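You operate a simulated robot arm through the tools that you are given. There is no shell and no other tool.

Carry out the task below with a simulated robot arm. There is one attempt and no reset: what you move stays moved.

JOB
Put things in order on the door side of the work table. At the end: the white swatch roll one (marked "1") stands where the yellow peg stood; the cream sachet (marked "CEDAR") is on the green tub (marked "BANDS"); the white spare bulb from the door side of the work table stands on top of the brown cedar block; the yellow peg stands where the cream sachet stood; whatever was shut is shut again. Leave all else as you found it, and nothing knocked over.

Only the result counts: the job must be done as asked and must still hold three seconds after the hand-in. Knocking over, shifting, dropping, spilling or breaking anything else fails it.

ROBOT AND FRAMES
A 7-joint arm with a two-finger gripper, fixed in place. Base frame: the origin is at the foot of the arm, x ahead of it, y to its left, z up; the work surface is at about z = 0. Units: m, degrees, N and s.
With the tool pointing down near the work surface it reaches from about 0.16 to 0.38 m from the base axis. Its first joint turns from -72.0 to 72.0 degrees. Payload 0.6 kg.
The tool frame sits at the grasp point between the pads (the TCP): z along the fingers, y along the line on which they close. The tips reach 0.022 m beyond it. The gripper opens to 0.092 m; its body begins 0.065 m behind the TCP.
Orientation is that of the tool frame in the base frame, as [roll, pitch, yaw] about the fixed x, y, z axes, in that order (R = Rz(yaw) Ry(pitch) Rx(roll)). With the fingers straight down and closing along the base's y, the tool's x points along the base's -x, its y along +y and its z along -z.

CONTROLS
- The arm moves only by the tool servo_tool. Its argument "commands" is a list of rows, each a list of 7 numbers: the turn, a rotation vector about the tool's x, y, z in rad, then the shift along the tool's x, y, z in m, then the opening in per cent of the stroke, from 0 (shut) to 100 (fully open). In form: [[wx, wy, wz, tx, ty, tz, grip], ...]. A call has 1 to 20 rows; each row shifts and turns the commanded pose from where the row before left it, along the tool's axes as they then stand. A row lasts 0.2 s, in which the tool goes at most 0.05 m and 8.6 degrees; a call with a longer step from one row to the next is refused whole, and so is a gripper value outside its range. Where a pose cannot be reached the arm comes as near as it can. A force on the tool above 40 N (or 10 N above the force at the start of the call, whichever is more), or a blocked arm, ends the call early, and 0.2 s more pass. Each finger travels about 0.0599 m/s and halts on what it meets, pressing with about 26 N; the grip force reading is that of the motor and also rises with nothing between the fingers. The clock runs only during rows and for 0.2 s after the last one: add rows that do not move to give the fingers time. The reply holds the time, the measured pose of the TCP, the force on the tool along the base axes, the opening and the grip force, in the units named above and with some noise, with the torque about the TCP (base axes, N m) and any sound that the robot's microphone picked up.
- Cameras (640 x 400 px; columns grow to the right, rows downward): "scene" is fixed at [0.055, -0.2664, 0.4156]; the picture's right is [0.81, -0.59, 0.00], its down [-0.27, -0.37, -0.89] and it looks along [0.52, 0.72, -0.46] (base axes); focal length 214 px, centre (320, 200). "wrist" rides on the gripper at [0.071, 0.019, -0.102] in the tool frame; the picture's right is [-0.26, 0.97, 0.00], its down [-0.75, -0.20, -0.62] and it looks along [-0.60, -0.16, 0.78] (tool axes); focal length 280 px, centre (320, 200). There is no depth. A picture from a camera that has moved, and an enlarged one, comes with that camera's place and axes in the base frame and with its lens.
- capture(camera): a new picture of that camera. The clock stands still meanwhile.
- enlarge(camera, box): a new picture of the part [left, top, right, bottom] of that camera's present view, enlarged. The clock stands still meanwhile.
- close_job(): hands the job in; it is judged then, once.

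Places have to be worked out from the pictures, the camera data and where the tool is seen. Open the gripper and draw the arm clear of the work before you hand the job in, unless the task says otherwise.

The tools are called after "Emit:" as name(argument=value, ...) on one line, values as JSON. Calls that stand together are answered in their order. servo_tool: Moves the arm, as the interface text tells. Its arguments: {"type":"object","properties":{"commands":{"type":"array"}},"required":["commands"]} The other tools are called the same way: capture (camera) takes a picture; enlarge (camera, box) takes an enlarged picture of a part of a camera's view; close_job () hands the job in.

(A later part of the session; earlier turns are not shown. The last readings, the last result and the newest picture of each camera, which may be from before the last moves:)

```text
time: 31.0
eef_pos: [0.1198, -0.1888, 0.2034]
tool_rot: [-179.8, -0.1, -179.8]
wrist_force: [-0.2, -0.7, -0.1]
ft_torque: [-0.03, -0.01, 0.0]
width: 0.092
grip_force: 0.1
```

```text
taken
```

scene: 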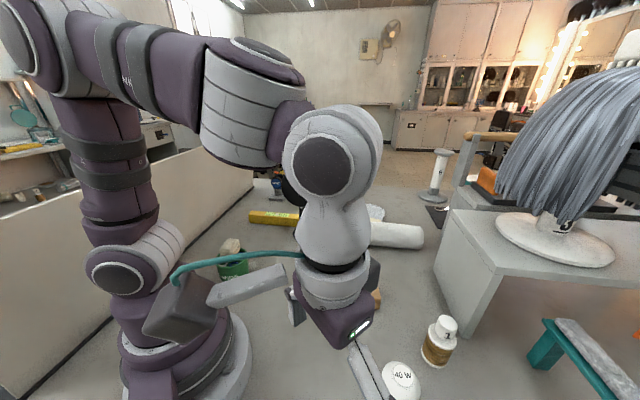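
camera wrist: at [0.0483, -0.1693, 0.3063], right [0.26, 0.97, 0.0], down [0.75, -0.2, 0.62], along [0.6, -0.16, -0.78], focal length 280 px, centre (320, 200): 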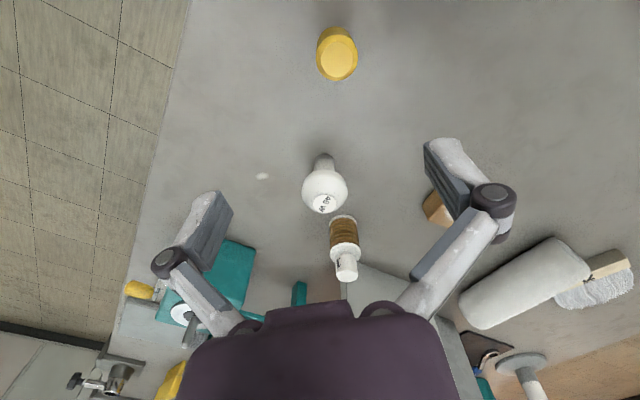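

The peg is nearby; I enlarge it to refine its position before descending.

Emit:
enlarge(camera="wrist", box=[290, 10, 390, 100])

Emit:
enlarge(camera="wrist", box=[230, 140, 390, 300])

```text
4.44 times, centred on (340, 55) of wrist
camera zoom: at [0.0483, -0.1693, 0.3063], right [0.26, 0.97, 0.0], down [0.75, -0.2, 0.62], along [0.6, -0.16, -0.78], focal length 1246 px, centre (231, 844)
```

zoom: 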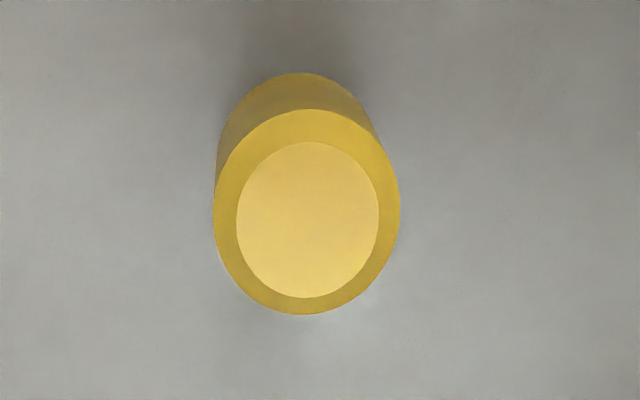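

```text
2.50 times, centred on (310, 220) of wrist
camera zoom: at [0.0483, -0.1693, 0.3063], right [0.26, 0.97, 0.0], down [0.75, -0.2, 0.62], along [0.6, -0.16, -0.78], focal length 701 px, centre (345, 150)
```

zoom: 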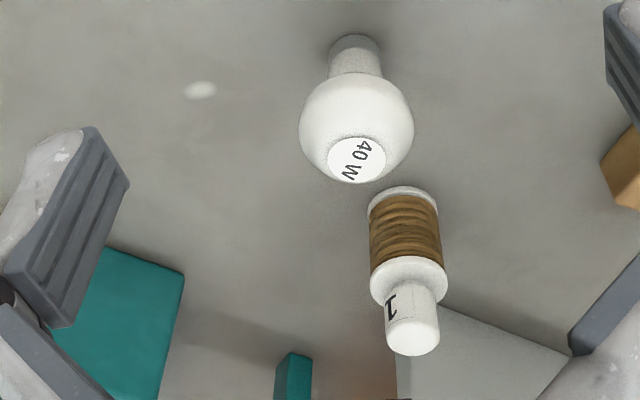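

The peg is at (0.0996, -0.1697) with a head about 32 mm wide. I align above it and descend to z ≈ 0.055.

Emit:
servo_tool(commands=[[0, 0, 0, 0.0101, 0.0096, 0, 100], [0, 0, 0, 0.0101, 0.0096, 0, 100], [0, 0, 0, 0, 0, 0.03, 100], [0, 0, 0, 0, 0, 0.03, 100], [0, 0, 0, 0, 0, 0, 100]])

Emit:
capture(camera="wrist")

Emit:
capture(camera="scene")

```text
time: 32.2
eef_pos: [0.1004, -0.1676, 0.1442]
tool_rot: [-179.8, -0.1, -179.7]
wrist_force: [-0.1, 0.6, 0.0]
ft_torque: [0.03, -0.02, -0.02]
width: 0.0919
grip_force: 0.1
```

```text
taken
camera wrist: at [0.0285, -0.1503, 0.2455], right [0.26, 0.97, 0.0], down [0.75, -0.2, 0.62], along [0.6, -0.16, -0.78], focal length 280 px, centre (320, 200)
```

wrist: 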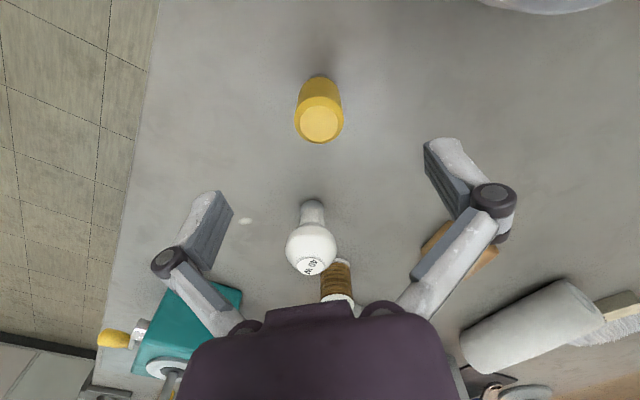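

```text
taken
```

scene: 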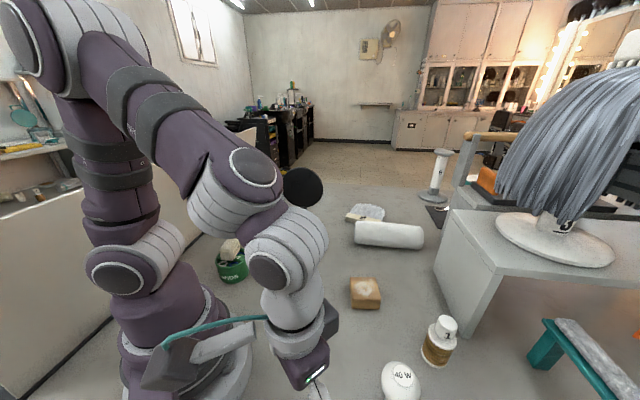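

The peg is exactly centred under the tool. I descend to z ≈ 0.056 and close.

Emit:
servo_tool(commands=[[0, 0, 0, 0, 0, 0.03, 100], [0, 0, 0, 0, 0, 0.03, 100], [0, 0, 0, 0, 0, 0.028, 100], [0, 0, 0, 0, 0, 0, 100]])

Emit:
capture(camera="wrist")

```text
time: 33.2
eef_pos: [0.1018, -0.1685, 0.0566]
tool_rot: [-179.7, -0.1, -179.7]
wrist_force: [0.7, -1.0, 1.1]
ft_torque: [0.02, 0.02, -0.03]
width: 0.0919
grip_force: 0.0
```

```text
taken
camera wrist: at [0.0304, -0.1498, 0.1576], right [0.26, 0.97, 0.0], down [0.75, -0.2, 0.63], along [0.6, -0.16, -0.78], focal length 280 px, centre (320, 200)
```

wrist: 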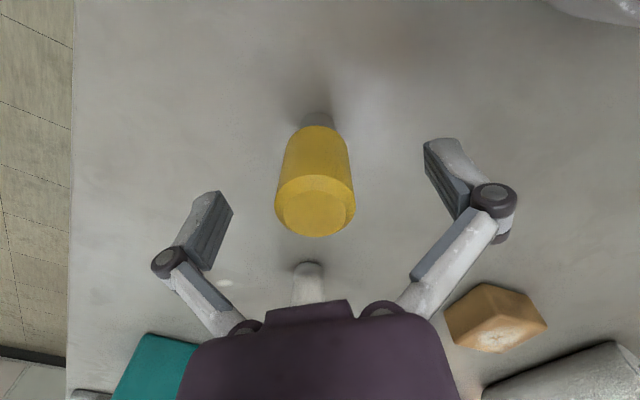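

The peg stands between the fingers. Closing now.

Emit:
servo_tool(commands=[[0, 0, 0, 0, 0, 0, 60], [0, 0, 0, 0, 0, 0, 30], [0, 0, 0, 0, 0, 0, 15], [0, 0, 0, 0, 0, 0, 15], [0, 0, 0, 0, 0, 0, 15], [0, 0, 0, 0, 0, 0, 15]])

```text
time: 34.6
eef_pos: [0.1008, -0.1684, 0.0562]
tool_rot: [-179.7, -0.1, -179.8]
wrist_force: [-0.2, 0.1, 4.8]
ft_torque: [0.01, 0.03, 0.03]
width: 0.0306
grip_force: 25.8
```

The peg is gripped at its head (31 mm). I lift it to z ≈ 0.16 and carry it outward toward the sachet's old place at (0.198, -0.325).

Emit:
servo_tool(commands=[[0, 0, 0, 0, 0, -0.02, 15], [0, 0, 0, 0, 0, -0.028, 15], [0, 0, 0, 0, 0, -0.028, 15], [0, 0, 0, 0, 0, -0.028, 15], [0, 0, 0, -0.0162, -0.0261, 0, 15], [0, 0, 0, -0.0162, -0.0261, 0, 15], [0, 0, 0, -0.0162, -0.0261, 0, 15], [0, 0, 0, -0.0162, -0.0261, 0, 15], [0, 0, 0, -0.0162, -0.0261, 0, 15], [0, 0, 0, -0.0162, -0.0261, 0, 15], [0, 0, 0, 0, 0, 0, 15], [0, 0, 0, 0, 0, 0, 15]])

Emit:
capture(camera="wrist")

Emit:
capture(camera="scene")

```text
time: 37.2
eef_pos: [0.1939, -0.318, 0.1578]
tool_rot: [-179.9, -0.1, -179.9]
wrist_force: [0.1, 0.2, -1.1]
ft_torque: [-0.01, 0.0, 0.0]
width: 0.0302
grip_force: 25.5
out of reach, approached as far as the arm can: row 10
```

```text
taken
camera wrist: at [0.1219, -0.2992, 0.2599], right [0.26, 0.97, 0.0], down [0.75, -0.2, 0.62], along [0.6, -0.16, -0.78], focal length 280 px, centre (320, 200)
```

wrist: 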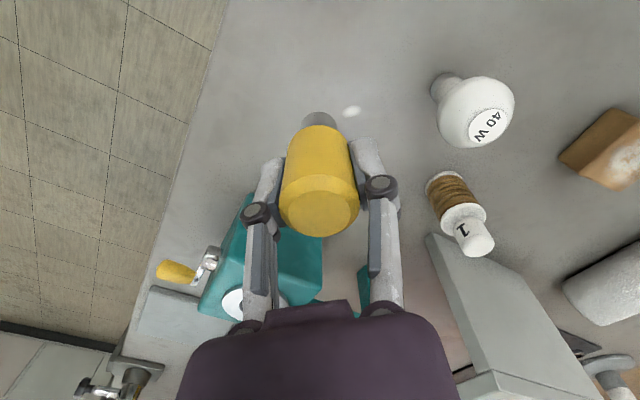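

```text
taken
```

scene: 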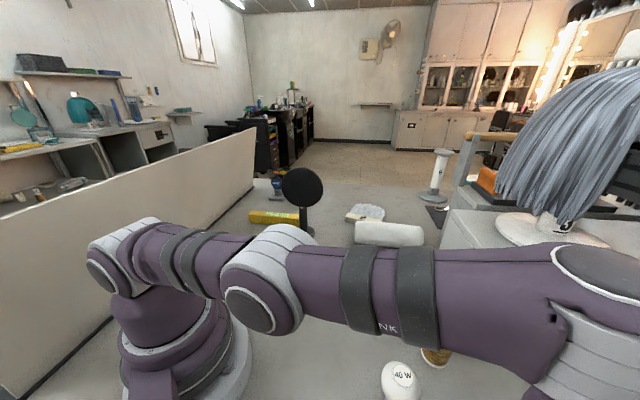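

At this height the arm stops just short; lower down it reaches further. I lower toward z ≈ 0.062 and check the position.

Emit:
servo_tool(commands=[[0, 0, 0, 0, 0, 0.025, 15], [0, 0, 0, 0, 0, 0.025, 15], [0, 0, 0, 0, 0, 0.025, 15], [0, 0, 0, 0, 0, 0.02, 15], [0, 0, 0, 0, 0, 0, 15], [0, 0, 0, 0, 0, 0, 15]])

```text
time: 38.6
eef_pos: [0.1935, -0.319, 0.0634]
tool_rot: [-179.9, -0.1, -179.8]
wrist_force: [-1.0, -0.1, -1.4]
ft_torque: [-0.01, -0.02, 0.0]
width: 0.0303
grip_force: 25.7
```

The position is (0.1935, -0.319); I nudge outward by (0.0045, -0.006) to the target now that the arm is lower.

Emit:
servo_tool(commands=[[0, 0, 0, -0.0045, -0.006, 0, 15], [0, 0, 0, 0, 0, 0, 15], [0, 0, 0, 0, 0, 0, 15]])

Emit:
capture(camera="wrist")

```text
time: 39.4
eef_pos: [0.1988, -0.3235, 0.0646]
tool_rot: [-179.8, 0.0, -179.9]
wrist_force: [-0.3, 0.4, -0.6]
ft_torque: [0.02, 0.01, -0.04]
width: 0.03
grip_force: 25.9
```

```text
taken
camera wrist: at [0.127, -0.3051, 0.1658], right [0.26, 0.97, 0.0], down [0.75, -0.2, 0.63], along [0.6, -0.16, -0.78], focal length 280 px, centre (320, 200)
```

wrist: 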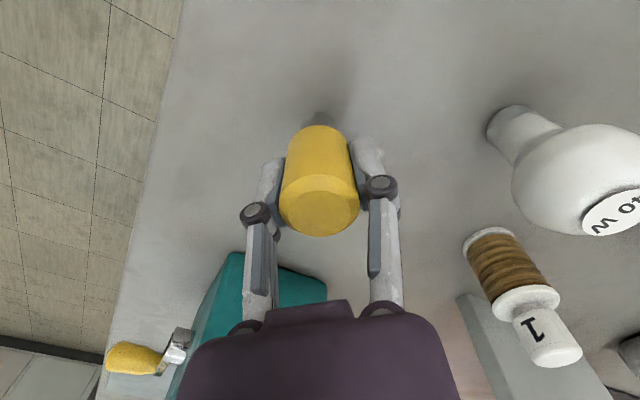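

The tool is at (0.199, -0.324). I lower slowly to contact with the table (expected at z ≈ 0.056).

Emit:
servo_tool(commands=[[0, 0, 0, 0, 0, 0.004, 15], [0, 0, 0, 0, 0, 0.002, 15], [0, 0, 0, 0, 0, 0, 15]])

Emit:
servo_tool(commands=[[0, 0, 0, 0, 0, 0.0015, 15], [0, 0, 0, 0, 0, 0, 15]])

```text
time: 40.2
eef_pos: [0.1978, -0.3228, 0.0568]
tool_rot: [-179.8, -0.2, -179.8]
wrist_force: [-0.7, -0.2, -1.1]
ft_torque: [0.01, 0.01, 0.01]
width: 0.0301
grip_force: 25.6
```

```text
time: 40.8
eef_pos: [0.1979, -0.3224, 0.0568]
tool_rot: [-179.8, 0.0, -179.8]
wrist_force: [-2.1, 0.7, 5.8]
ft_torque: [0.11, 0.08, 0.01]
width: 0.0301
grip_force: 26.6
```

Contact is made (about 6 N). I open the fingers in place and rise straight up.

Emit:
servo_tool(commands=[[0, 0, 0, 0, 0, 0, 38], [0, 0, 0, 0, 0, 0, 45], [0, 0, 0, 0, 0, 0, 60], [0, 0, 0, 0, 0, 0, 75], [0, 0, 0, 0, 0, -0.02, 75], [0, 0, 0, 0, 0, -0.03, 75], [0, 0, 0, 0, 0, -0.03, 75], [0, 0, 0, 0, 0, -0.03, 75], [0, 0, 0, 0, 0, 0, 75]])

Emit:
capture(camera="wrist")

```text
time: 42.8
eef_pos: [0.1939, -0.3154, 0.1651]
tool_rot: [-179.9, 0.0, -179.8]
wrist_force: [-0.4, -0.3, -1.0]
ft_torque: [0.01, -0.01, -0.01]
width: 0.0692
grip_force: 0.1
out of reach, approached as far as the arm can: row 8
```

```text
taken
camera wrist: at [0.1236, -0.2967, 0.2662], right [0.26, 0.97, 0.0], down [0.75, -0.2, 0.62], along [0.6, -0.16, -0.78], focal length 280 px, centre (320, 200)
```

wrist: 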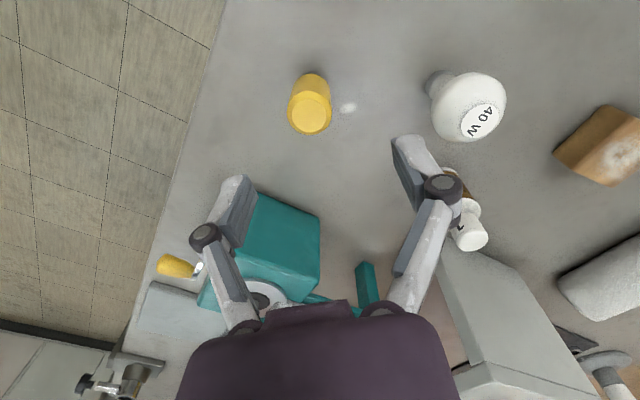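

The peg now stands at (0.200, -0.324), upright. Next is roll 1, which is at about (0.335, -0.212), just past vertical reach, so I will tilt the tool outward. First I look closely at the platform near it for clearance.

Emit:
enlarge(camera="wrist", box=[380, 130, 620, 400])

Emit:
enlarge(camera="scene", box=[400, 150, 640, 400])

```text
1.48 times, centred on (500, 265) of wrist
camera zoom: at [0.1236, -0.2967, 0.2662], right [0.26, 0.97, 0.0], down [0.75, -0.2, 0.62], along [0.6, -0.16, -0.78], focal length 415 px, centre (53, 104)
```

zoom: 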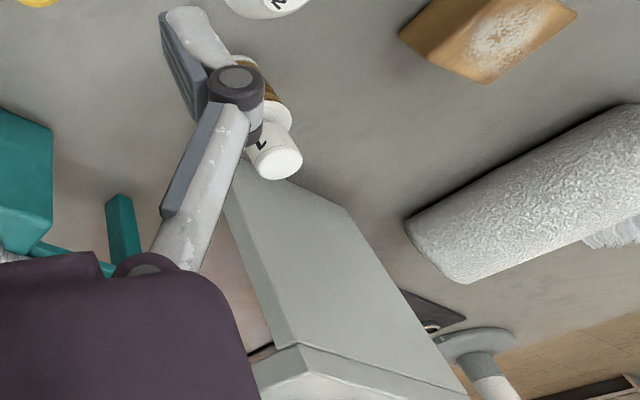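

```text
1.60 times, centred on (520, 275) of scene
camera zoom: at [0.055, -0.2664, 0.4156], right [0.81, -0.59, 0.0], down [-0.27, -0.37, -0.89], along [0.52, 0.72, -0.46], focal length 343 px, centre (0, 80)
```

zoom: 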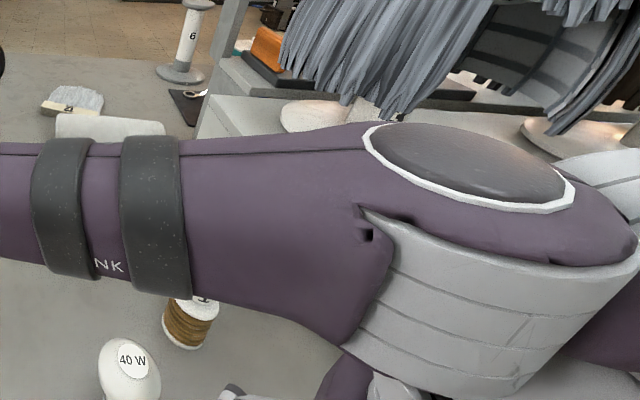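

Clearance near the platform corner (about (0.417, -0.235), height 0.165) is sufficient. I move at safe height to radius 0.34 in line with the roll, then turn to yaw ≈ 148°.

Emit:
servo_tool(commands=[[0, 0, 0, -0.0187, 0.0267, -0.002, 90], [0, 0, 0, -0.0187, 0.0267, 0, 100], [0, 0, 0, -0.0187, 0.0267, 0, 100], [0, 0, 0, -0.0187, 0.0267, 0, 100], [0, 0, 0, -0.0187, 0.0267, 0, 100], [0, 0, 0.1134, 0, 0, 0, 100], [0, 0, 0.1134, 0, 0, 0, 100], [0, 0, 0.1134, 0, 0, 0, 100], [0, 0, 0.1134, 0, 0, 0, 100], [0, 0, 0.1134, 0, 0, 0, 100], [0, 0, 0, 0, 0, 0, 100]])

Emit:
capture(camera="wrist")

Emit:
capture(camera="scene")

```text
time: 45.2
eef_pos: [0.287, -0.1828, 0.1657]
tool_rot: [-179.7, 0.0, 147.6]
wrist_force: [-0.4, -0.7, -1.0]
ft_torque: [-0.02, 0.01, -0.03]
width: 0.092
grip_force: 0.0
```

```text
taken
camera wrist: at [0.2371, -0.1293, 0.2677], right [0.74, 0.67, 0.0], down [0.53, -0.57, 0.63], along [0.42, -0.46, -0.78], focal length 280 px, centre (320, 200)
```

wrist: 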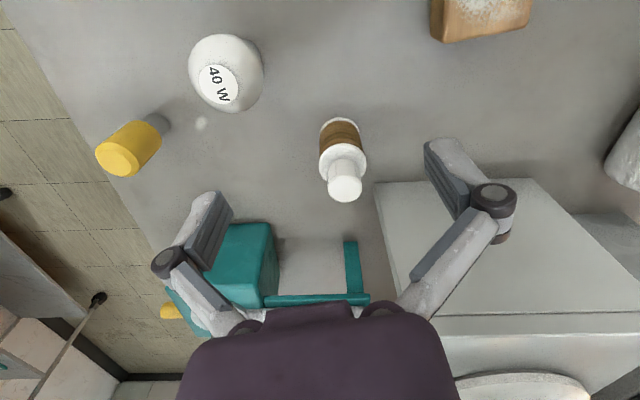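

```text
taken
```

scene: 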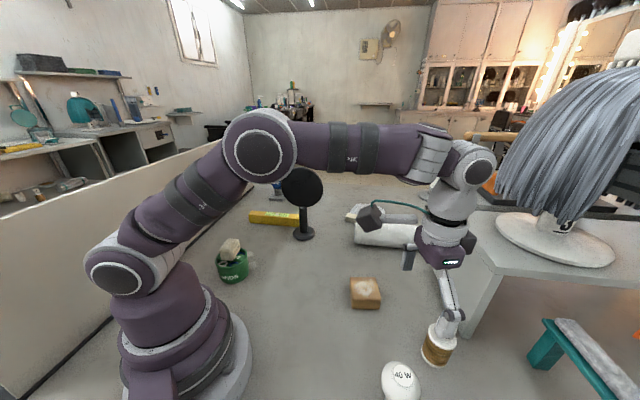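

I enlarge the roll in the wrist view to refine its position and shape.

Emit:
enlarge(camera="wrist", box=[290, 100, 400, 220])

Emit:
enlarge(camera="scene", box=[380, 200, 520, 400])

```text
3.33 times, centred on (345, 160) of wrist
camera zoom: at [0.2371, -0.1293, 0.2677], right [0.74, 0.67, 0.0], down [0.53, -0.57, 0.63], along [0.42, -0.46, -0.78], focal length 935 px, centre (237, 333)
```

zoom: 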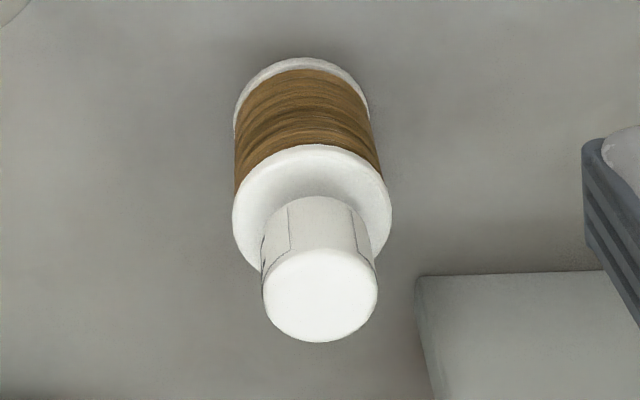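

```text
2.00 times, centred on (450, 300) of scene
camera zoom: at [0.055, -0.2664, 0.4156], right [0.81, -0.59, 0.0], down [-0.27, -0.37, -0.89], along [0.52, 0.72, -0.46], focal length 429 px, centre (60, 0)
```

zoom: 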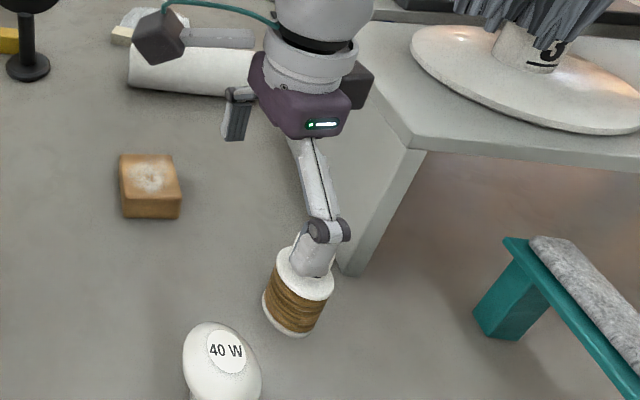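

Refined: roll axis at (0.338, -0.2105), neck about 28 mm wide from z = 0.059 to 0.093, flange about 42 mm. I tilt the tool 15° outward and move out above the neck, then check what was reached.

Emit:
servo_tool(commands=[[0, -0.0873, 0, 0, 0, 0, 100], [0, -0.0873, 0, 0, 0, 0, 100], [0, -0.0872, 0, 0, 0, 0, 100], [0, 0, 0, -0.0187, 0.0013, 0.005, 100], [0, 0, 0, -0.0187, 0.0013, 0.005, 100], [0, 0, 0, -0.0187, 0.0013, 0.005, 100], [0, 0, 0, 0, 0, 0, 100], [0, 0, 0, 0, 0, 0, 100]])

Emit:
capture(camera="wrist")

Emit:
capture(camera="scene")

```text
time: 47.0
eef_pos: [0.3397, -0.2111, 0.1661]
tool_rot: [-179.9, 14.9, 147.7]
wrist_force: [-0.1, -0.8, 0.0]
ft_torque: [0.0, -0.01, 0.01]
width: 0.0921
grip_force: 0.0
```

```text
taken
camera wrist: at [0.2697, -0.1449, 0.2455], right [0.73, 0.68, 0.06], down [0.37, -0.47, 0.8], along [0.57, -0.56, -0.6], focal length 280 px, centre (320, 200)
```

wrist: 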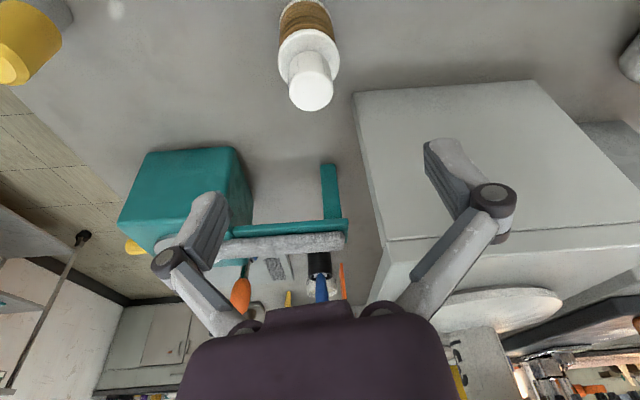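

```text
taken
```

scene: 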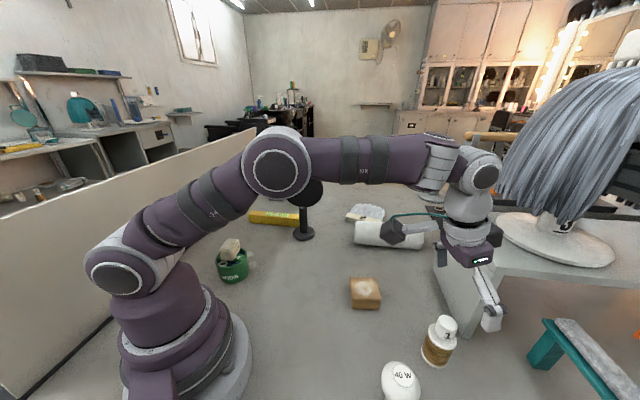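

The tool reached (0.340, -0.211) with 15° tilt, right above the neck. I descend vertically to z ≈ 0.083.

Emit:
servo_tool(commands=[[0, 0, 0, 0.00577, 0, 0.01995, 100], [0, 0, 0, 0.00577, 0, 0.01995, 100], [0, 0, 0, 0.00577, 0, 0.01995, 100], [0, 0, 0, 0, 0, 0, 100]])

Emit:
capture(camera="wrist")

Emit:
enlarge(camera="scene", box=[380, 200, 520, 400])

```text
time: 48.0
eef_pos: [0.3378, -0.2105, 0.1051]
tool_rot: [-179.8, 15.1, 147.7]
wrist_force: [-0.1, 0.0, -0.5]
ft_torque: [0.04, 0.05, 0.01]
width: 0.0921
grip_force: 0.0
```

```text
taken
camera wrist: at [0.2684, -0.1447, 0.1838], right [0.73, 0.68, 0.06], down [0.37, -0.47, 0.8], along [0.57, -0.56, -0.6], focal length 280 px, centre (320, 200)
```

wrist: 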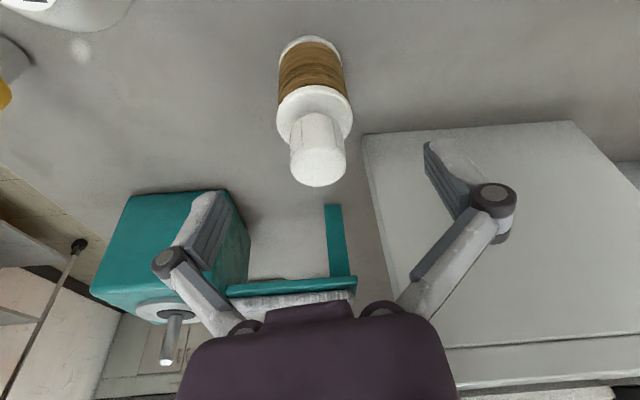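

```text
2.00 times, centred on (450, 300) of scene
camera zoom: at [0.055, -0.2664, 0.4156], right [0.81, -0.59, 0.0], down [-0.27, -0.37, -0.89], along [0.52, 0.72, -0.46], focal length 429 px, centre (60, 0)
```

zoom: 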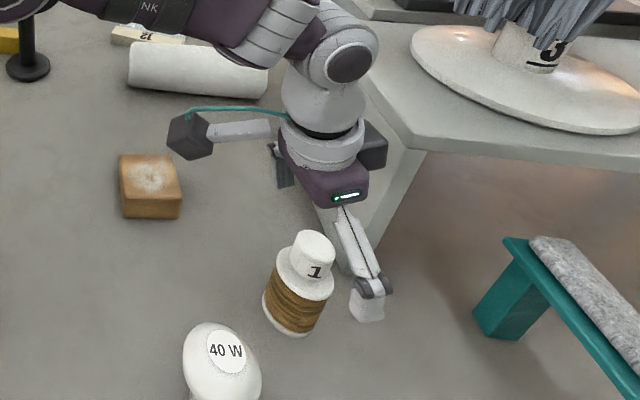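

The neck is centred between the fingers with several centimetres of clearance to the platform. I go down the last 22 mm and close on the neck.

Emit:
servo_tool(commands=[[0, 0, 0, 0.00285, 0, 0.0106, 100], [0, 0, 0, 0.00285, 0, 0.0106, 100], [0, 0, 0, 0, 0, 0, 100]])

Emit:
capture(camera="wrist")

```text
time: 48.8
eef_pos: [0.3378, -0.2099, 0.0819]
tool_rot: [-179.8, 15.1, 147.6]
wrist_force: [0.5, -0.4, 0.1]
ft_torque: [-0.01, -0.01, 0.01]
width: 0.0919
grip_force: 0.2
```

```text
taken
camera wrist: at [0.2673, -0.1438, 0.1617], right [0.73, 0.68, 0.06], down [0.37, -0.47, 0.8], along [0.57, -0.56, -0.6], focal length 280 px, centre (320, 200)
```

wrist: 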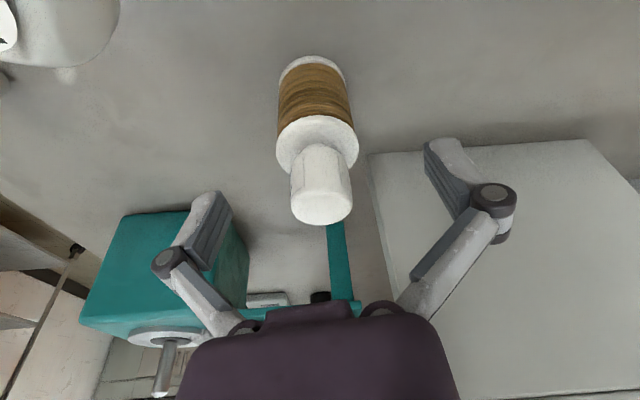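

Positioned at (0.338, -0.210, 0.082). Closing on the neck.

Emit:
servo_tool(commands=[[0, 0, 0, 0, 0, 0, 60], [0, 0, 0, 0, 0, 0, 30], [0, 0, 0, 0, 0, 0, 12], [0, 0, 0, 0, 0, 0, 12], [0, 0, 0, 0, 0, 0, 12], [0, 0, 0, 0, 0, 0, 12]])

Emit:
enlarge(camera="scene", box=[380, 200, 520, 400])

Emit:
capture(camera="wrist")

```text
time: 50.2
eef_pos: [0.3361, -0.2101, 0.0815]
tool_rot: [-179.9, 15.1, 147.7]
wrist_force: [0.4, -2.7, 10.7]
ft_torque: [-0.02, -0.08, -0.04]
width: 0.0264
grip_force: 25.8
```

```text
2.00 times, centred on (450, 300) of scene
camera zoom: at [0.055, -0.2664, 0.4156], right [0.81, -0.59, 0.0], down [-0.27, -0.37, -0.89], along [0.52, 0.72, -0.46], focal length 429 px, centre (60, 0)
```

zoom: 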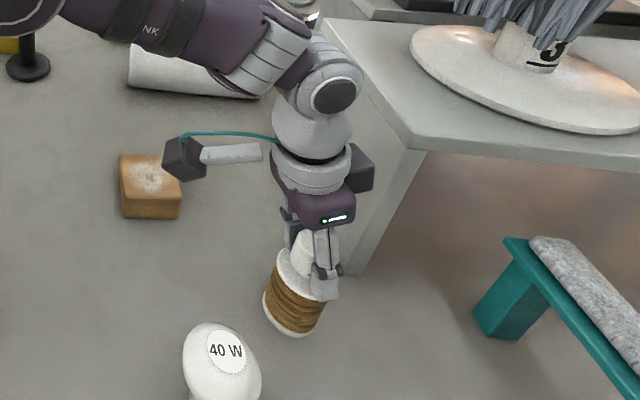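

```text
taken
camera wrist: at [0.2674, -0.144, 0.1621], right [0.73, 0.68, 0.06], down [0.37, -0.47, 0.8], along [0.58, -0.56, -0.6], focal length 280 px, centre (320, 200)
```

wrist: 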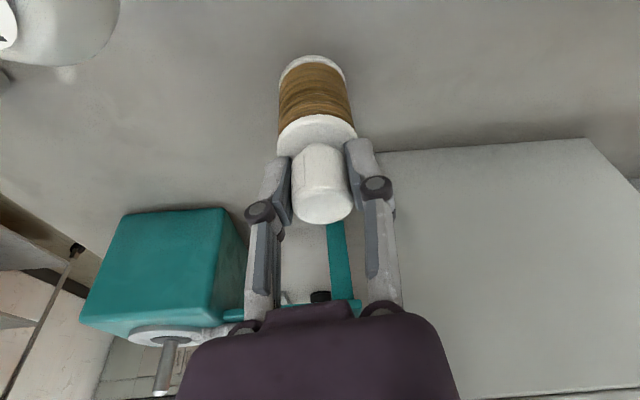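

The neck is held (26 mm, 26 N). I lift it a little first and check the grip.

Emit:
servo_tool(commands=[[0, 0, 0, -0.0039, 0, -0.0145, 12], [0, 0, 0, -0.0039, 0, -0.0145, 12], [0, 0, 0, 0, 0, 0, 12]])

Emit:
capture(camera="wrist")

Emit:
enlarge(camera="scene", box=[380, 200, 520, 400])

```text
time: 51.0
eef_pos: [0.3367, -0.2105, 0.1113]
tool_rot: [-179.8, 14.9, 147.7]
wrist_force: [0.0, 0.2, -0.8]
ft_torque: [0.02, -0.02, 0.03]
width: 0.0264
grip_force: 25.4
```

```text
taken
camera wrist: at [0.2668, -0.1436, 0.1911], right [0.73, 0.68, 0.06], down [0.37, -0.47, 0.8], along [0.57, -0.56, -0.6], focal length 280 px, centre (320, 200)
```

wrist: 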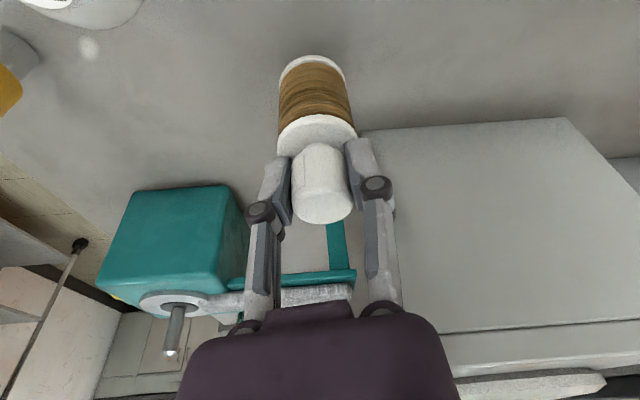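

```text
2.00 times, centred on (450, 300) of scene
camera zoom: at [0.055, -0.2664, 0.4156], right [0.81, -0.59, 0.0], down [-0.27, -0.37, -0.89], along [0.52, 0.72, -0.46], focal length 429 px, centre (60, 0)
```

zoom: 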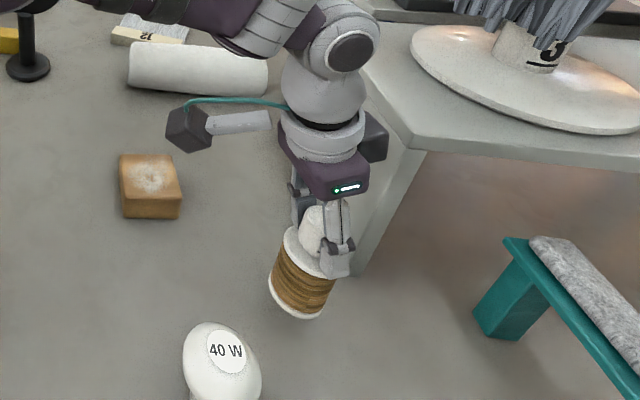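

The roll is lifted and held rigidly upright. I continue up and inward to radius about 0.30, z ≈ 0.20.

Emit:
servo_tool(commands=[[0, 0, 0, 0.0178, 0, -0.0281, 12], [0, 0, 0, 0.0178, 0, -0.0281, 12], [0, 0, 0, 0.0178, 0, -0.0281, 12], [0, 0, 0, 0.0178, 0, -0.0281, 12], [0, 0, 0, 0, 0, 0, 12]])

Emit:
capture(camera="scene")

```text
time: 52.2
eef_pos: [0.2557, -0.1567, 0.1998]
tool_rot: [-179.8, 15.0, 147.7]
wrist_force: [-0.2, -0.2, -1.9]
ft_torque: [0.03, -0.01, -0.03]
width: 0.0263
grip_force: 25.9
```

```text
taken
```

scene: 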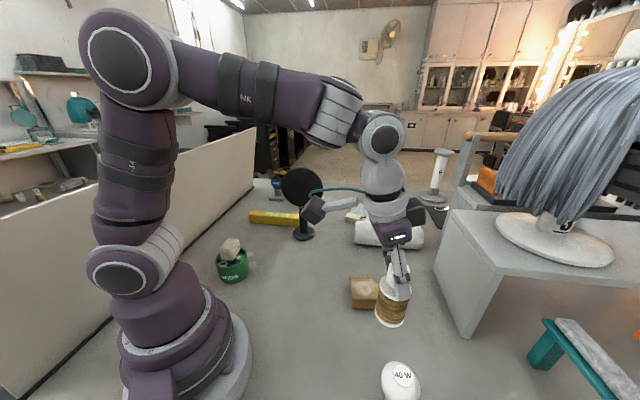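

The arm posture is open. Now I turn the tool about the vertical axis (keeping the 15° tilt relative to the roll) in two stages, checking after the first.

Emit:
servo_tool(commands=[[0.0309, 0, 0.1146, 0, 0, 0, 12], [0.0309, 0, 0.1146, 0, 0, 0, 12], [0.0309, 0, 0.1146, 0, 0, 0, 12], [0.0309, 0, 0.1146, 0, 0, 0, 12], [0.0309, 0, 0.1146, 0, 0, 0, 12], [0.0309, 0, 0.1146, 0, 0, 0, 12], [0.0309, 0, 0.1146, 0, 0, 0, 12], [0, 0, 0, 0, 0, 0, 12]])

Emit:
capture(camera="scene")

```text
time: 54.0
eef_pos: [0.2543, -0.1578, 0.2014]
tool_rot: [-179.8, 15.1, 100.1]
wrist_force: [-0.1, 1.1, -1.0]
ft_torque: [0.0, 0.0, 0.03]
width: 0.0264
grip_force: 26.3
```

```text
taken
```

scene: 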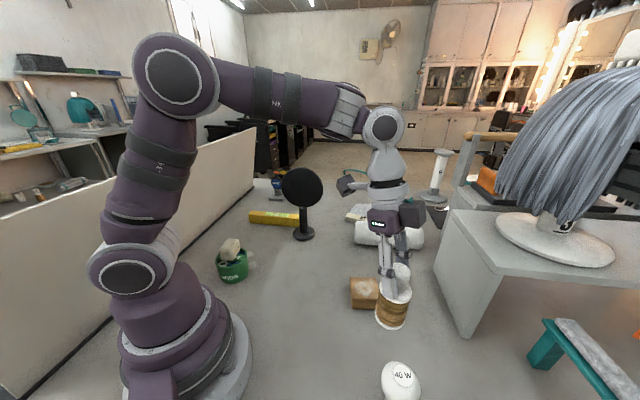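

The tilt is preserved and yaw is 100°. I continue the turn to about 46°.

Emit:
servo_tool(commands=[[0.0309, 0, 0.1146, 0, 0, 0, 12], [0.0309, 0, 0.1146, 0, 0, 0, 12], [0.0309, 0, 0.1146, 0, 0, 0, 12], [0.0309, 0, 0.1146, 0, 0, 0, 12], [0.0309, 0, 0.1146, 0, 0, 0, 12], [0.0309, 0, 0.1146, 0, 0, 0, 12], [0.0309, 0, 0.1146, 0, 0, 0, 12], [0.0309, 0, 0.1146, 0, 0, 0, 12], [0, 0, 0, 0, 0, 0, 12]])

Emit:
capture(camera="scene")

Emit:
capture(camera="wrist")

```text
time: 56.0
eef_pos: [0.2532, -0.1574, 0.2027]
tool_rot: [180.0, 15.4, 45.5]
wrist_force: [-0.5, 0.1, -0.5]
ft_torque: [-0.01, 0.0, -0.01]
width: 0.0264
grip_force: 25.9
```

```text
taken
```

scene: 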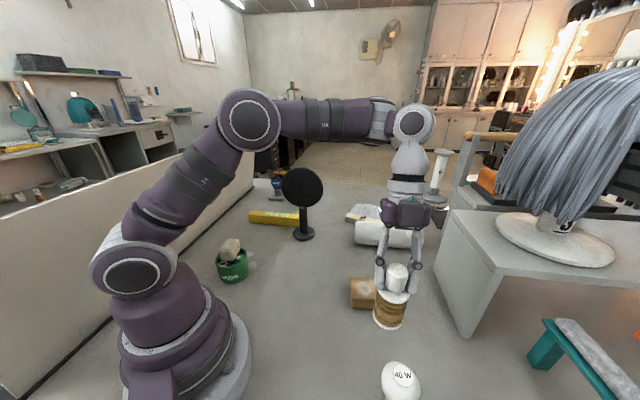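

```text
taken
camera wrist: at [0.3349, -0.1036, 0.2813], right [0.51, -0.86, 0.07], down [-0.54, -0.26, 0.8], along [-0.67, -0.45, -0.59], focal length 280 px, centre (320, 200)
```

wrist: 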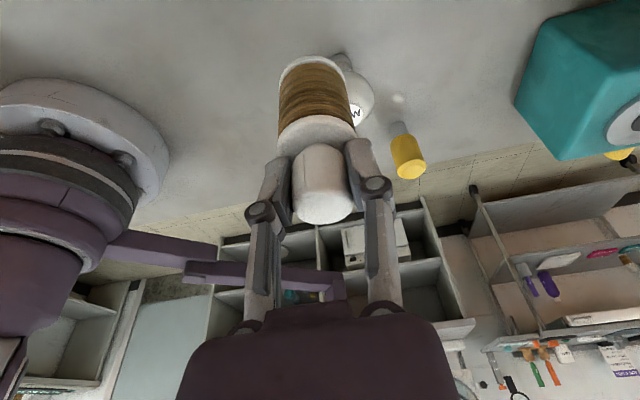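

The turn is done with tilt preserved. Now I carry the roll to above the peg's old place (0.100, -0.169).

Emit:
servo_tool(commands=[[0, 0, 0, -0.0223, -0.02024, 0.00614, 12], [0, 0, 0, -0.0223, -0.02024, 0.00614, 12], [0, 0, 0, -0.0223, -0.02024, 0.00614, 12], [0, 0, 0, -0.0223, -0.02024, 0.00614, 12], [0, 0, 0, -0.0223, -0.02024, 0.00614, 12], [0, 0, 0, 0, 0, 0, 12], [0, 0, 0, 0, 0, 0, 12]])

Emit:
capture(camera="scene")

Emit:
capture(camera="wrist")

```text
time: 57.6
eef_pos: [0.1012, -0.1706, 0.2023]
tool_rot: [-180.0, 15.2, 45.6]
wrist_force: [1.3, -0.4, -0.8]
ft_torque: [0.04, 0.02, -0.01]
width: 0.0266
grip_force: 26.1
```

```text
taken
```

scene: 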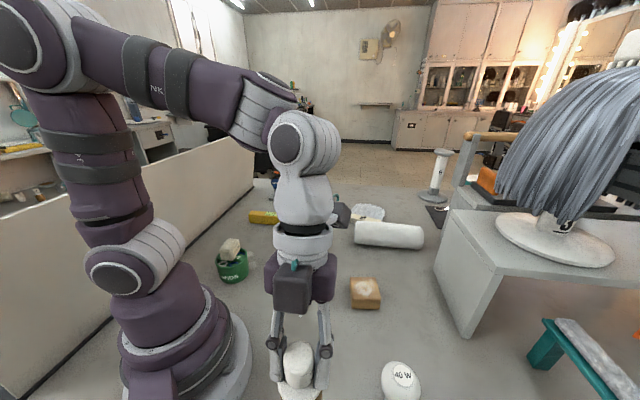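

```text
taken
camera wrist: at [0.1813, -0.1159, 0.2824], right [0.51, -0.86, 0.07], down [-0.54, -0.26, 0.8], along [-0.67, -0.45, -0.59], focal length 280 px, centre (320, 200)
```

wrist: 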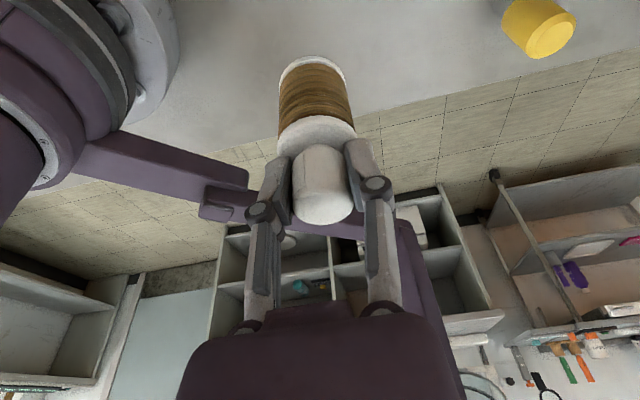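

The roll is above the target. I descend vertically to about 4 mm above contact, with a 2 mm sideways correction.

Emit:
servo_tool(commands=[[0, 0, 0, 0.00755, -0.002, 0.02775, 12], [0, 0, 0, 0.00755, 0, 0.02775, 12], [0, 0, 0, 0.00755, 0, 0.02775, 12], [0, 0, 0, 0.00755, 0, 0.02775, 12], [0, 0, 0, 0, 0, 0, 12], [0, 0, 0, 0, 0, 0, 12]])

Emit:
capture(camera="wrist")

Emit:
capture(camera="scene")

```text
time: 59.0
eef_pos: [0.0989, -0.1691, 0.0871]
tool_rot: [180.0, 15.2, 45.6]
wrist_force: [0.8, 0.1, -1.1]
ft_torque: [0.01, 0.01, 0.04]
width: 0.0261
grip_force: 25.9
```

```text
taken
camera wrist: at [0.1791, -0.1141, 0.1659], right [0.51, -0.86, 0.07], down [-0.54, -0.26, 0.8], along [-0.67, -0.45, -0.59], focal length 280 px, centre (320, 200)
```

wrist: 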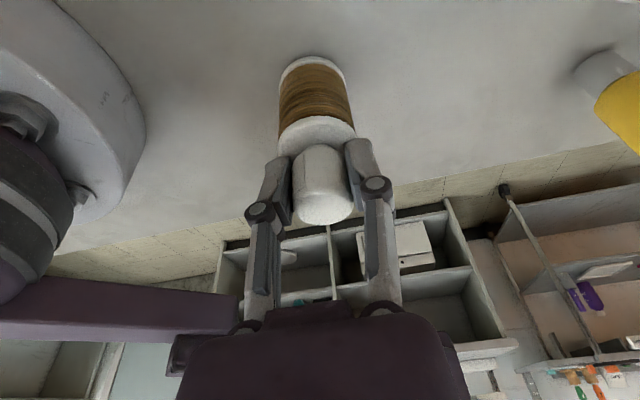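

```text
taken
```

scene: 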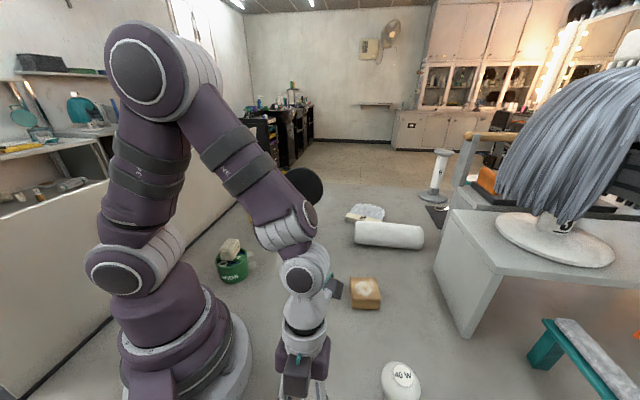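

No contact yet at z = 0.087. I lower in small steps to contact.

Emit:
servo_tool(commands=[[0, 0, 0, 0.00105, 0, 0.00386, 12], [0, 0, 0, 0, 0, 0, 12]])

Emit:
servo_tool(commands=[[0, 0, 0, 0.00039, 0, 0.00145, 12], [0, 0, 0, 0, 0, 0, 12]])

```text
time: 59.6
eef_pos: [0.0998, -0.1675, 0.0827]
tool_rot: [180.0, 15.2, 45.5]
wrist_force: [-1.0, 0.3, 6.0]
ft_torque: [0.12, 0.05, 0.02]
width: 0.0263
grip_force: 26.4
```

```text
time: 60.0
eef_pos: [0.1006, -0.1679, 0.0825]
tool_rot: [179.9, 15.4, 45.6]
wrist_force: [-0.4, 6.3, 21.4]
ft_torque: [0.26, -0.11, -0.02]
width: 0.0265
grip_force: 25.8
stopped in row 1: the force on the tool passed its limit at 53 N (the readings are from after the stop); the commanded pose is now the measured one
```

Firm contact with the table. I relieve the pressing force slightly before releasing.

Emit:
servo_tool(commands=[[0, 0, 0, -0.0002, 0, -0.0008, 12], [0, 0, 0, 0, 0, 0, 12]])

```text
time: 60.6
eef_pos: [0.0999, -0.1679, 0.0829]
tool_rot: [179.9, 15.3, 45.5]
wrist_force: [0.9, 0.3, -0.6]
ft_torque: [-0.02, -0.02, -0.01]
width: 0.0264
grip_force: 26.0
```

The force is at zero with the roll on the table. I open slowly, then rise vertically.

Emit:
servo_tool(commands=[[0, 0, 0, 0, 0, 0, 32], [0, 0, 0, 0, 0, 0, 38], [0, 0, 0, 0, 0, 0, 50], [0, 0, 0, 0, 0, 0, 65], [0, 0, 0, 0, 0, 0, 75], [0, 0, 0, 0, 0, 0, 75]])

Emit:
capture(camera="wrist")

```text
time: 62.0
eef_pos: [0.0994, -0.1686, 0.0839]
tool_rot: [179.9, 15.3, 45.5]
wrist_force: [0.0, 0.0, -0.4]
ft_torque: [0.01, 0.01, -0.01]
width: 0.0692
grip_force: 0.0
```

```text
taken
camera wrist: at [0.1805, -0.1144, 0.1622], right [0.51, -0.86, 0.07], down [-0.54, -0.26, 0.8], along [-0.67, -0.45, -0.59], focal length 280 px, centre (320, 200)
```

wrist: 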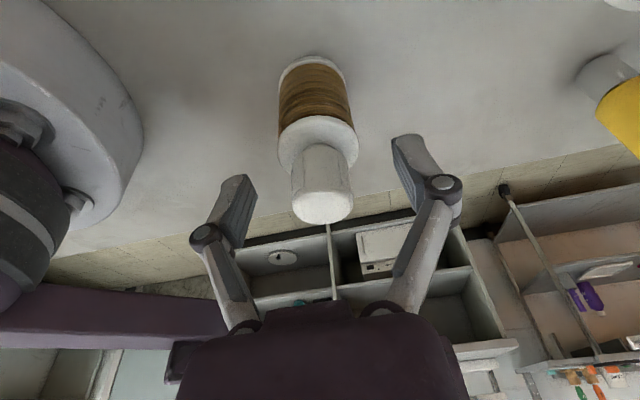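

The roll stands on its own. I rise vertically and bring the tool back to straight down.

Emit:
servo_tool(commands=[[0, 0, 0, -0.0053, 0, -0.0193, 75], [0, 0, 0, -0.0079, 0, -0.0289, 75], [0, 0, 0, -0.0079, 0, -0.0289, 75], [0, 0, 0, -0.0079, 0, -0.0289, 75], [0, 0.089, 0, 0, 0, 0, 75], [0, 0.089, 0, 0, 0, 0, 75], [0, 0.089, 0, 0, 0, 0, 75], [0, 0, 0, 0, 0, 0, 75]])

Emit:
capture(camera="wrist")

Emit:
capture(camera="scene")

```text
time: 63.8
eef_pos: [0.0983, -0.1687, 0.1932]
tool_rot: [179.9, 0.1, 45.7]
wrist_force: [0.3, 0.0, 0.8]
ft_torque: [-0.02, 0.02, 0.0]
width: 0.0689
grip_force: 0.1
```

```text
taken
camera wrist: at [0.163, -0.132, 0.2945], right [0.51, -0.86, 0.0], down [-0.67, -0.39, 0.62], along [-0.54, -0.32, -0.78], focal length 280 px, centre (320, 200)
```

wrist: 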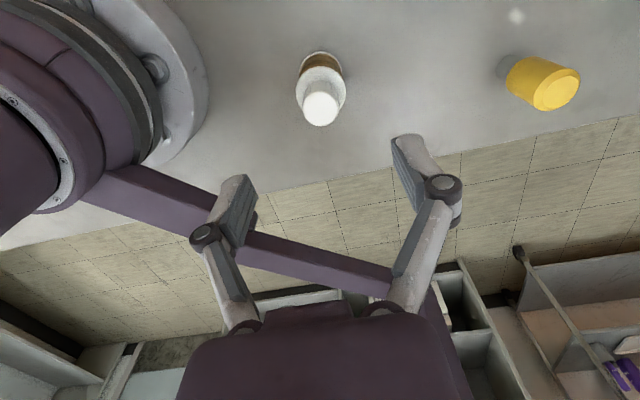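

```text
taken
```

scene: 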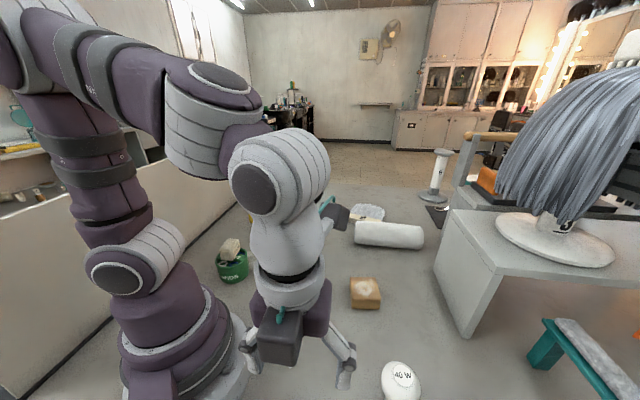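

Roll 1 stands at about (0.098, -0.171), on the peg's old place. I now move toward the bulb/block area and turn to yaw ≈ 120°.

Emit:
servo_tool(commands=[[0, 0, 0, 0.0228, 0.0167, -0.0068, 80], [0, 0, 0, 0.0228, 0.0167, -0.0068, 90], [0, 0, 0, 0.0228, 0.0167, -0.0068, 100], [0, 0, 0, 0.0228, 0.0167, -0.0068, 100], [0, 0, -0.1297, 0, 0, 0, 100], [0, 0, -0.1297, 0, 0, 0, 100], [0, 0, -0.1297, 0, 0, 0, 100], [0, 0, -0.1297, 0, 0, 0, 100], [0, 0, -0.1297, 0, 0, 0, 100], [0, 0, -0.1297, 0, 0, 0, 100], [0, 0, -0.1297, 0, 0, 0, 100], [0, 0, -0.1297, 0, 0, 0, 100], [0, 0, -0.1297, 0, 0, 0, 100], [0, 0, -0.1297, 0, 0, 0, 100], [0, 0, 0, 0, 0, 0, 100]])

Emit:
capture(camera="wrist")

Emit:
capture(camera="scene")

```text
time: 67.0
eef_pos: [0.2116, -0.1507, 0.2192]
tool_rot: [180.0, 0.0, 119.9]
wrist_force: [0.4, -0.3, -0.3]
ft_torque: [0.03, 0.0, 0.0]
width: 0.0918
grip_force: 0.0
```

```text
taken
camera wrist: at [0.1928, -0.0798, 0.3213], right [0.97, 0.25, 0.0], down [0.2, -0.75, 0.63], along [0.16, -0.61, -0.78], focal length 280 px, centre (320, 200)
```

wrist: 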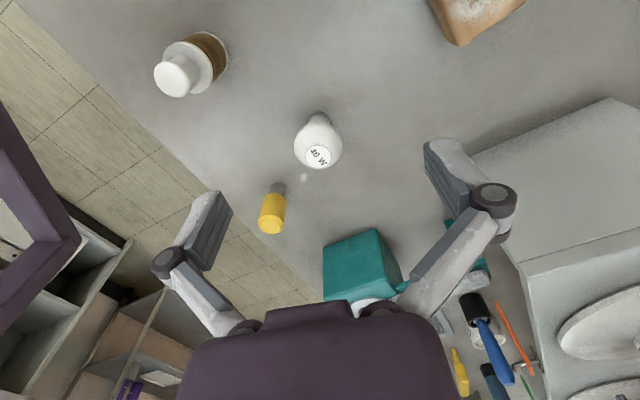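

```text
taken
```

scene: 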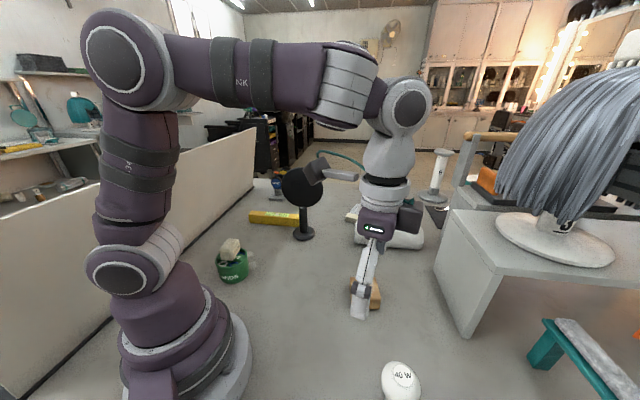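

I enlarge the bulb to refine its axis.

Emit:
enlarge(camera="wrist", box=[270, 95, 370, 185])

Emit:
enlarge(camera="scene", box=[340, 260, 460, 400])

```text
4.44 times, centred on (320, 140) of wrist
camera zoom: at [0.1928, -0.0798, 0.3213], right [0.97, 0.25, 0.0], down [0.2, -0.75, 0.63], along [0.16, -0.61, -0.78], focal length 1246 px, centre (320, 467)
```

zoom: 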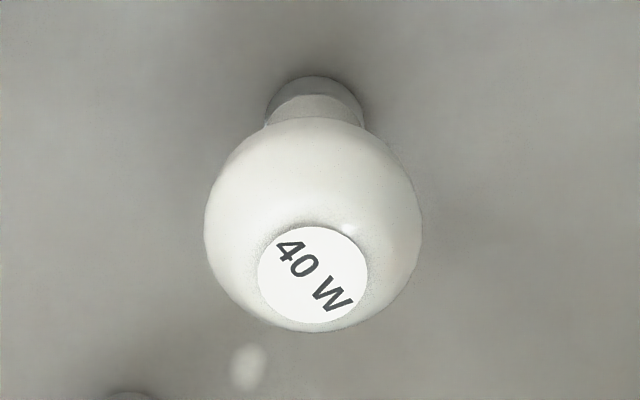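

```text
2.86 times, centred on (400, 330) of scene
camera zoom: at [0.055, -0.2664, 0.4156], right [0.81, -0.59, 0.0], down [-0.27, -0.37, -0.89], along [0.52, 0.72, -0.46], focal length 613 px, centre (91, -171)
```

zoom: 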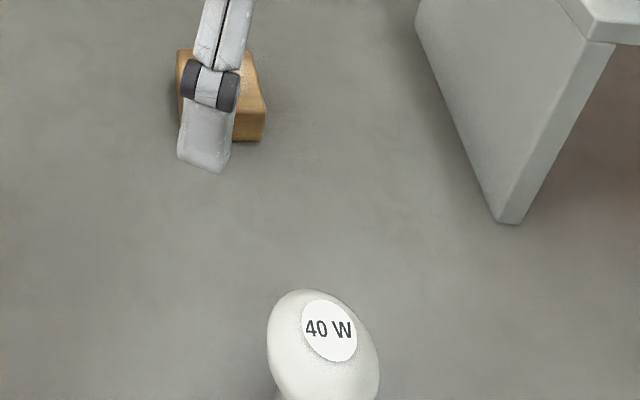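

The bulb axis is at (0.226, -0.212), globe 50 mm wide centred at z ≈ 0.062. Before gripping it, I move over to measure the block (scene estimate: centre (0.327, -0.056), about 60 mm square, top z ≈ 0.027).

Emit:
servo_tool(commands=[[0, 0, 0, 0.0177, 0.0239, 0, 100], [0, 0, 0, 0.0177, 0.0239, 0, 100], [0, 0, 0, 0.0177, 0.0239, 0, 100], [0, 0, -0.12, 0, 0, 0, 100], [0, 0, -0.12, 0, 0, 0, 100], [0, 0, -0.12, 0, 0, 0, 100], [0, 0, -0.12, 0, 0, 0, 100], [0, 0, -0.12, 0, 0, 0, 100], [0, 0, -0.12, 0, 0, 0, 100], [0, 0, -0.12, 0, 0, 0, 100], [0, 0, 0, 0, 0, 0, 100]])

Emit:
capture(camera="wrist")

Emit:
capture(camera="scene")

```text
time: 69.4
eef_pos: [0.2477, -0.0671, 0.2205]
tool_rot: [-179.9, 0.0, 168.1]
wrist_force: [-0.5, -1.0, 0.6]
ft_torque: [0.01, 0.03, 0.01]
width: 0.0917
grip_force: 0.1
```

```text
taken
camera wrist: at [0.182, -0.0347, 0.3212], right [0.46, 0.89, 0.0], down [0.69, -0.35, 0.63], along [0.56, -0.29, -0.78], focal length 280 px, centre (320, 200)
```

wrist: 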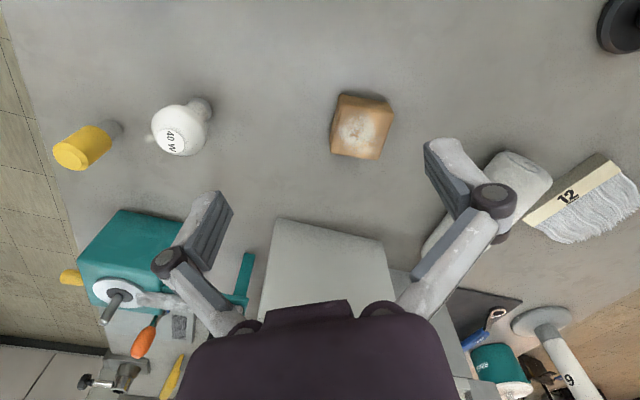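

```text
taken
```

scene: 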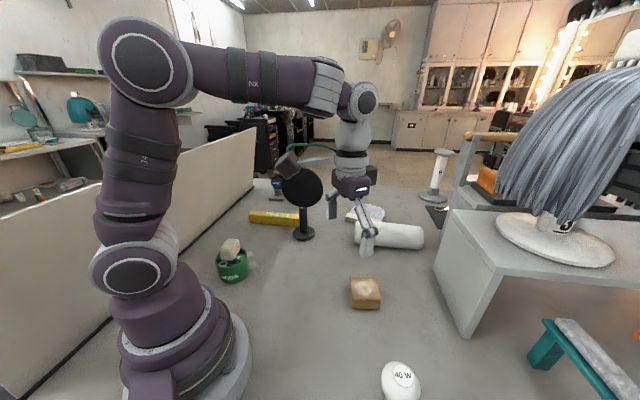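

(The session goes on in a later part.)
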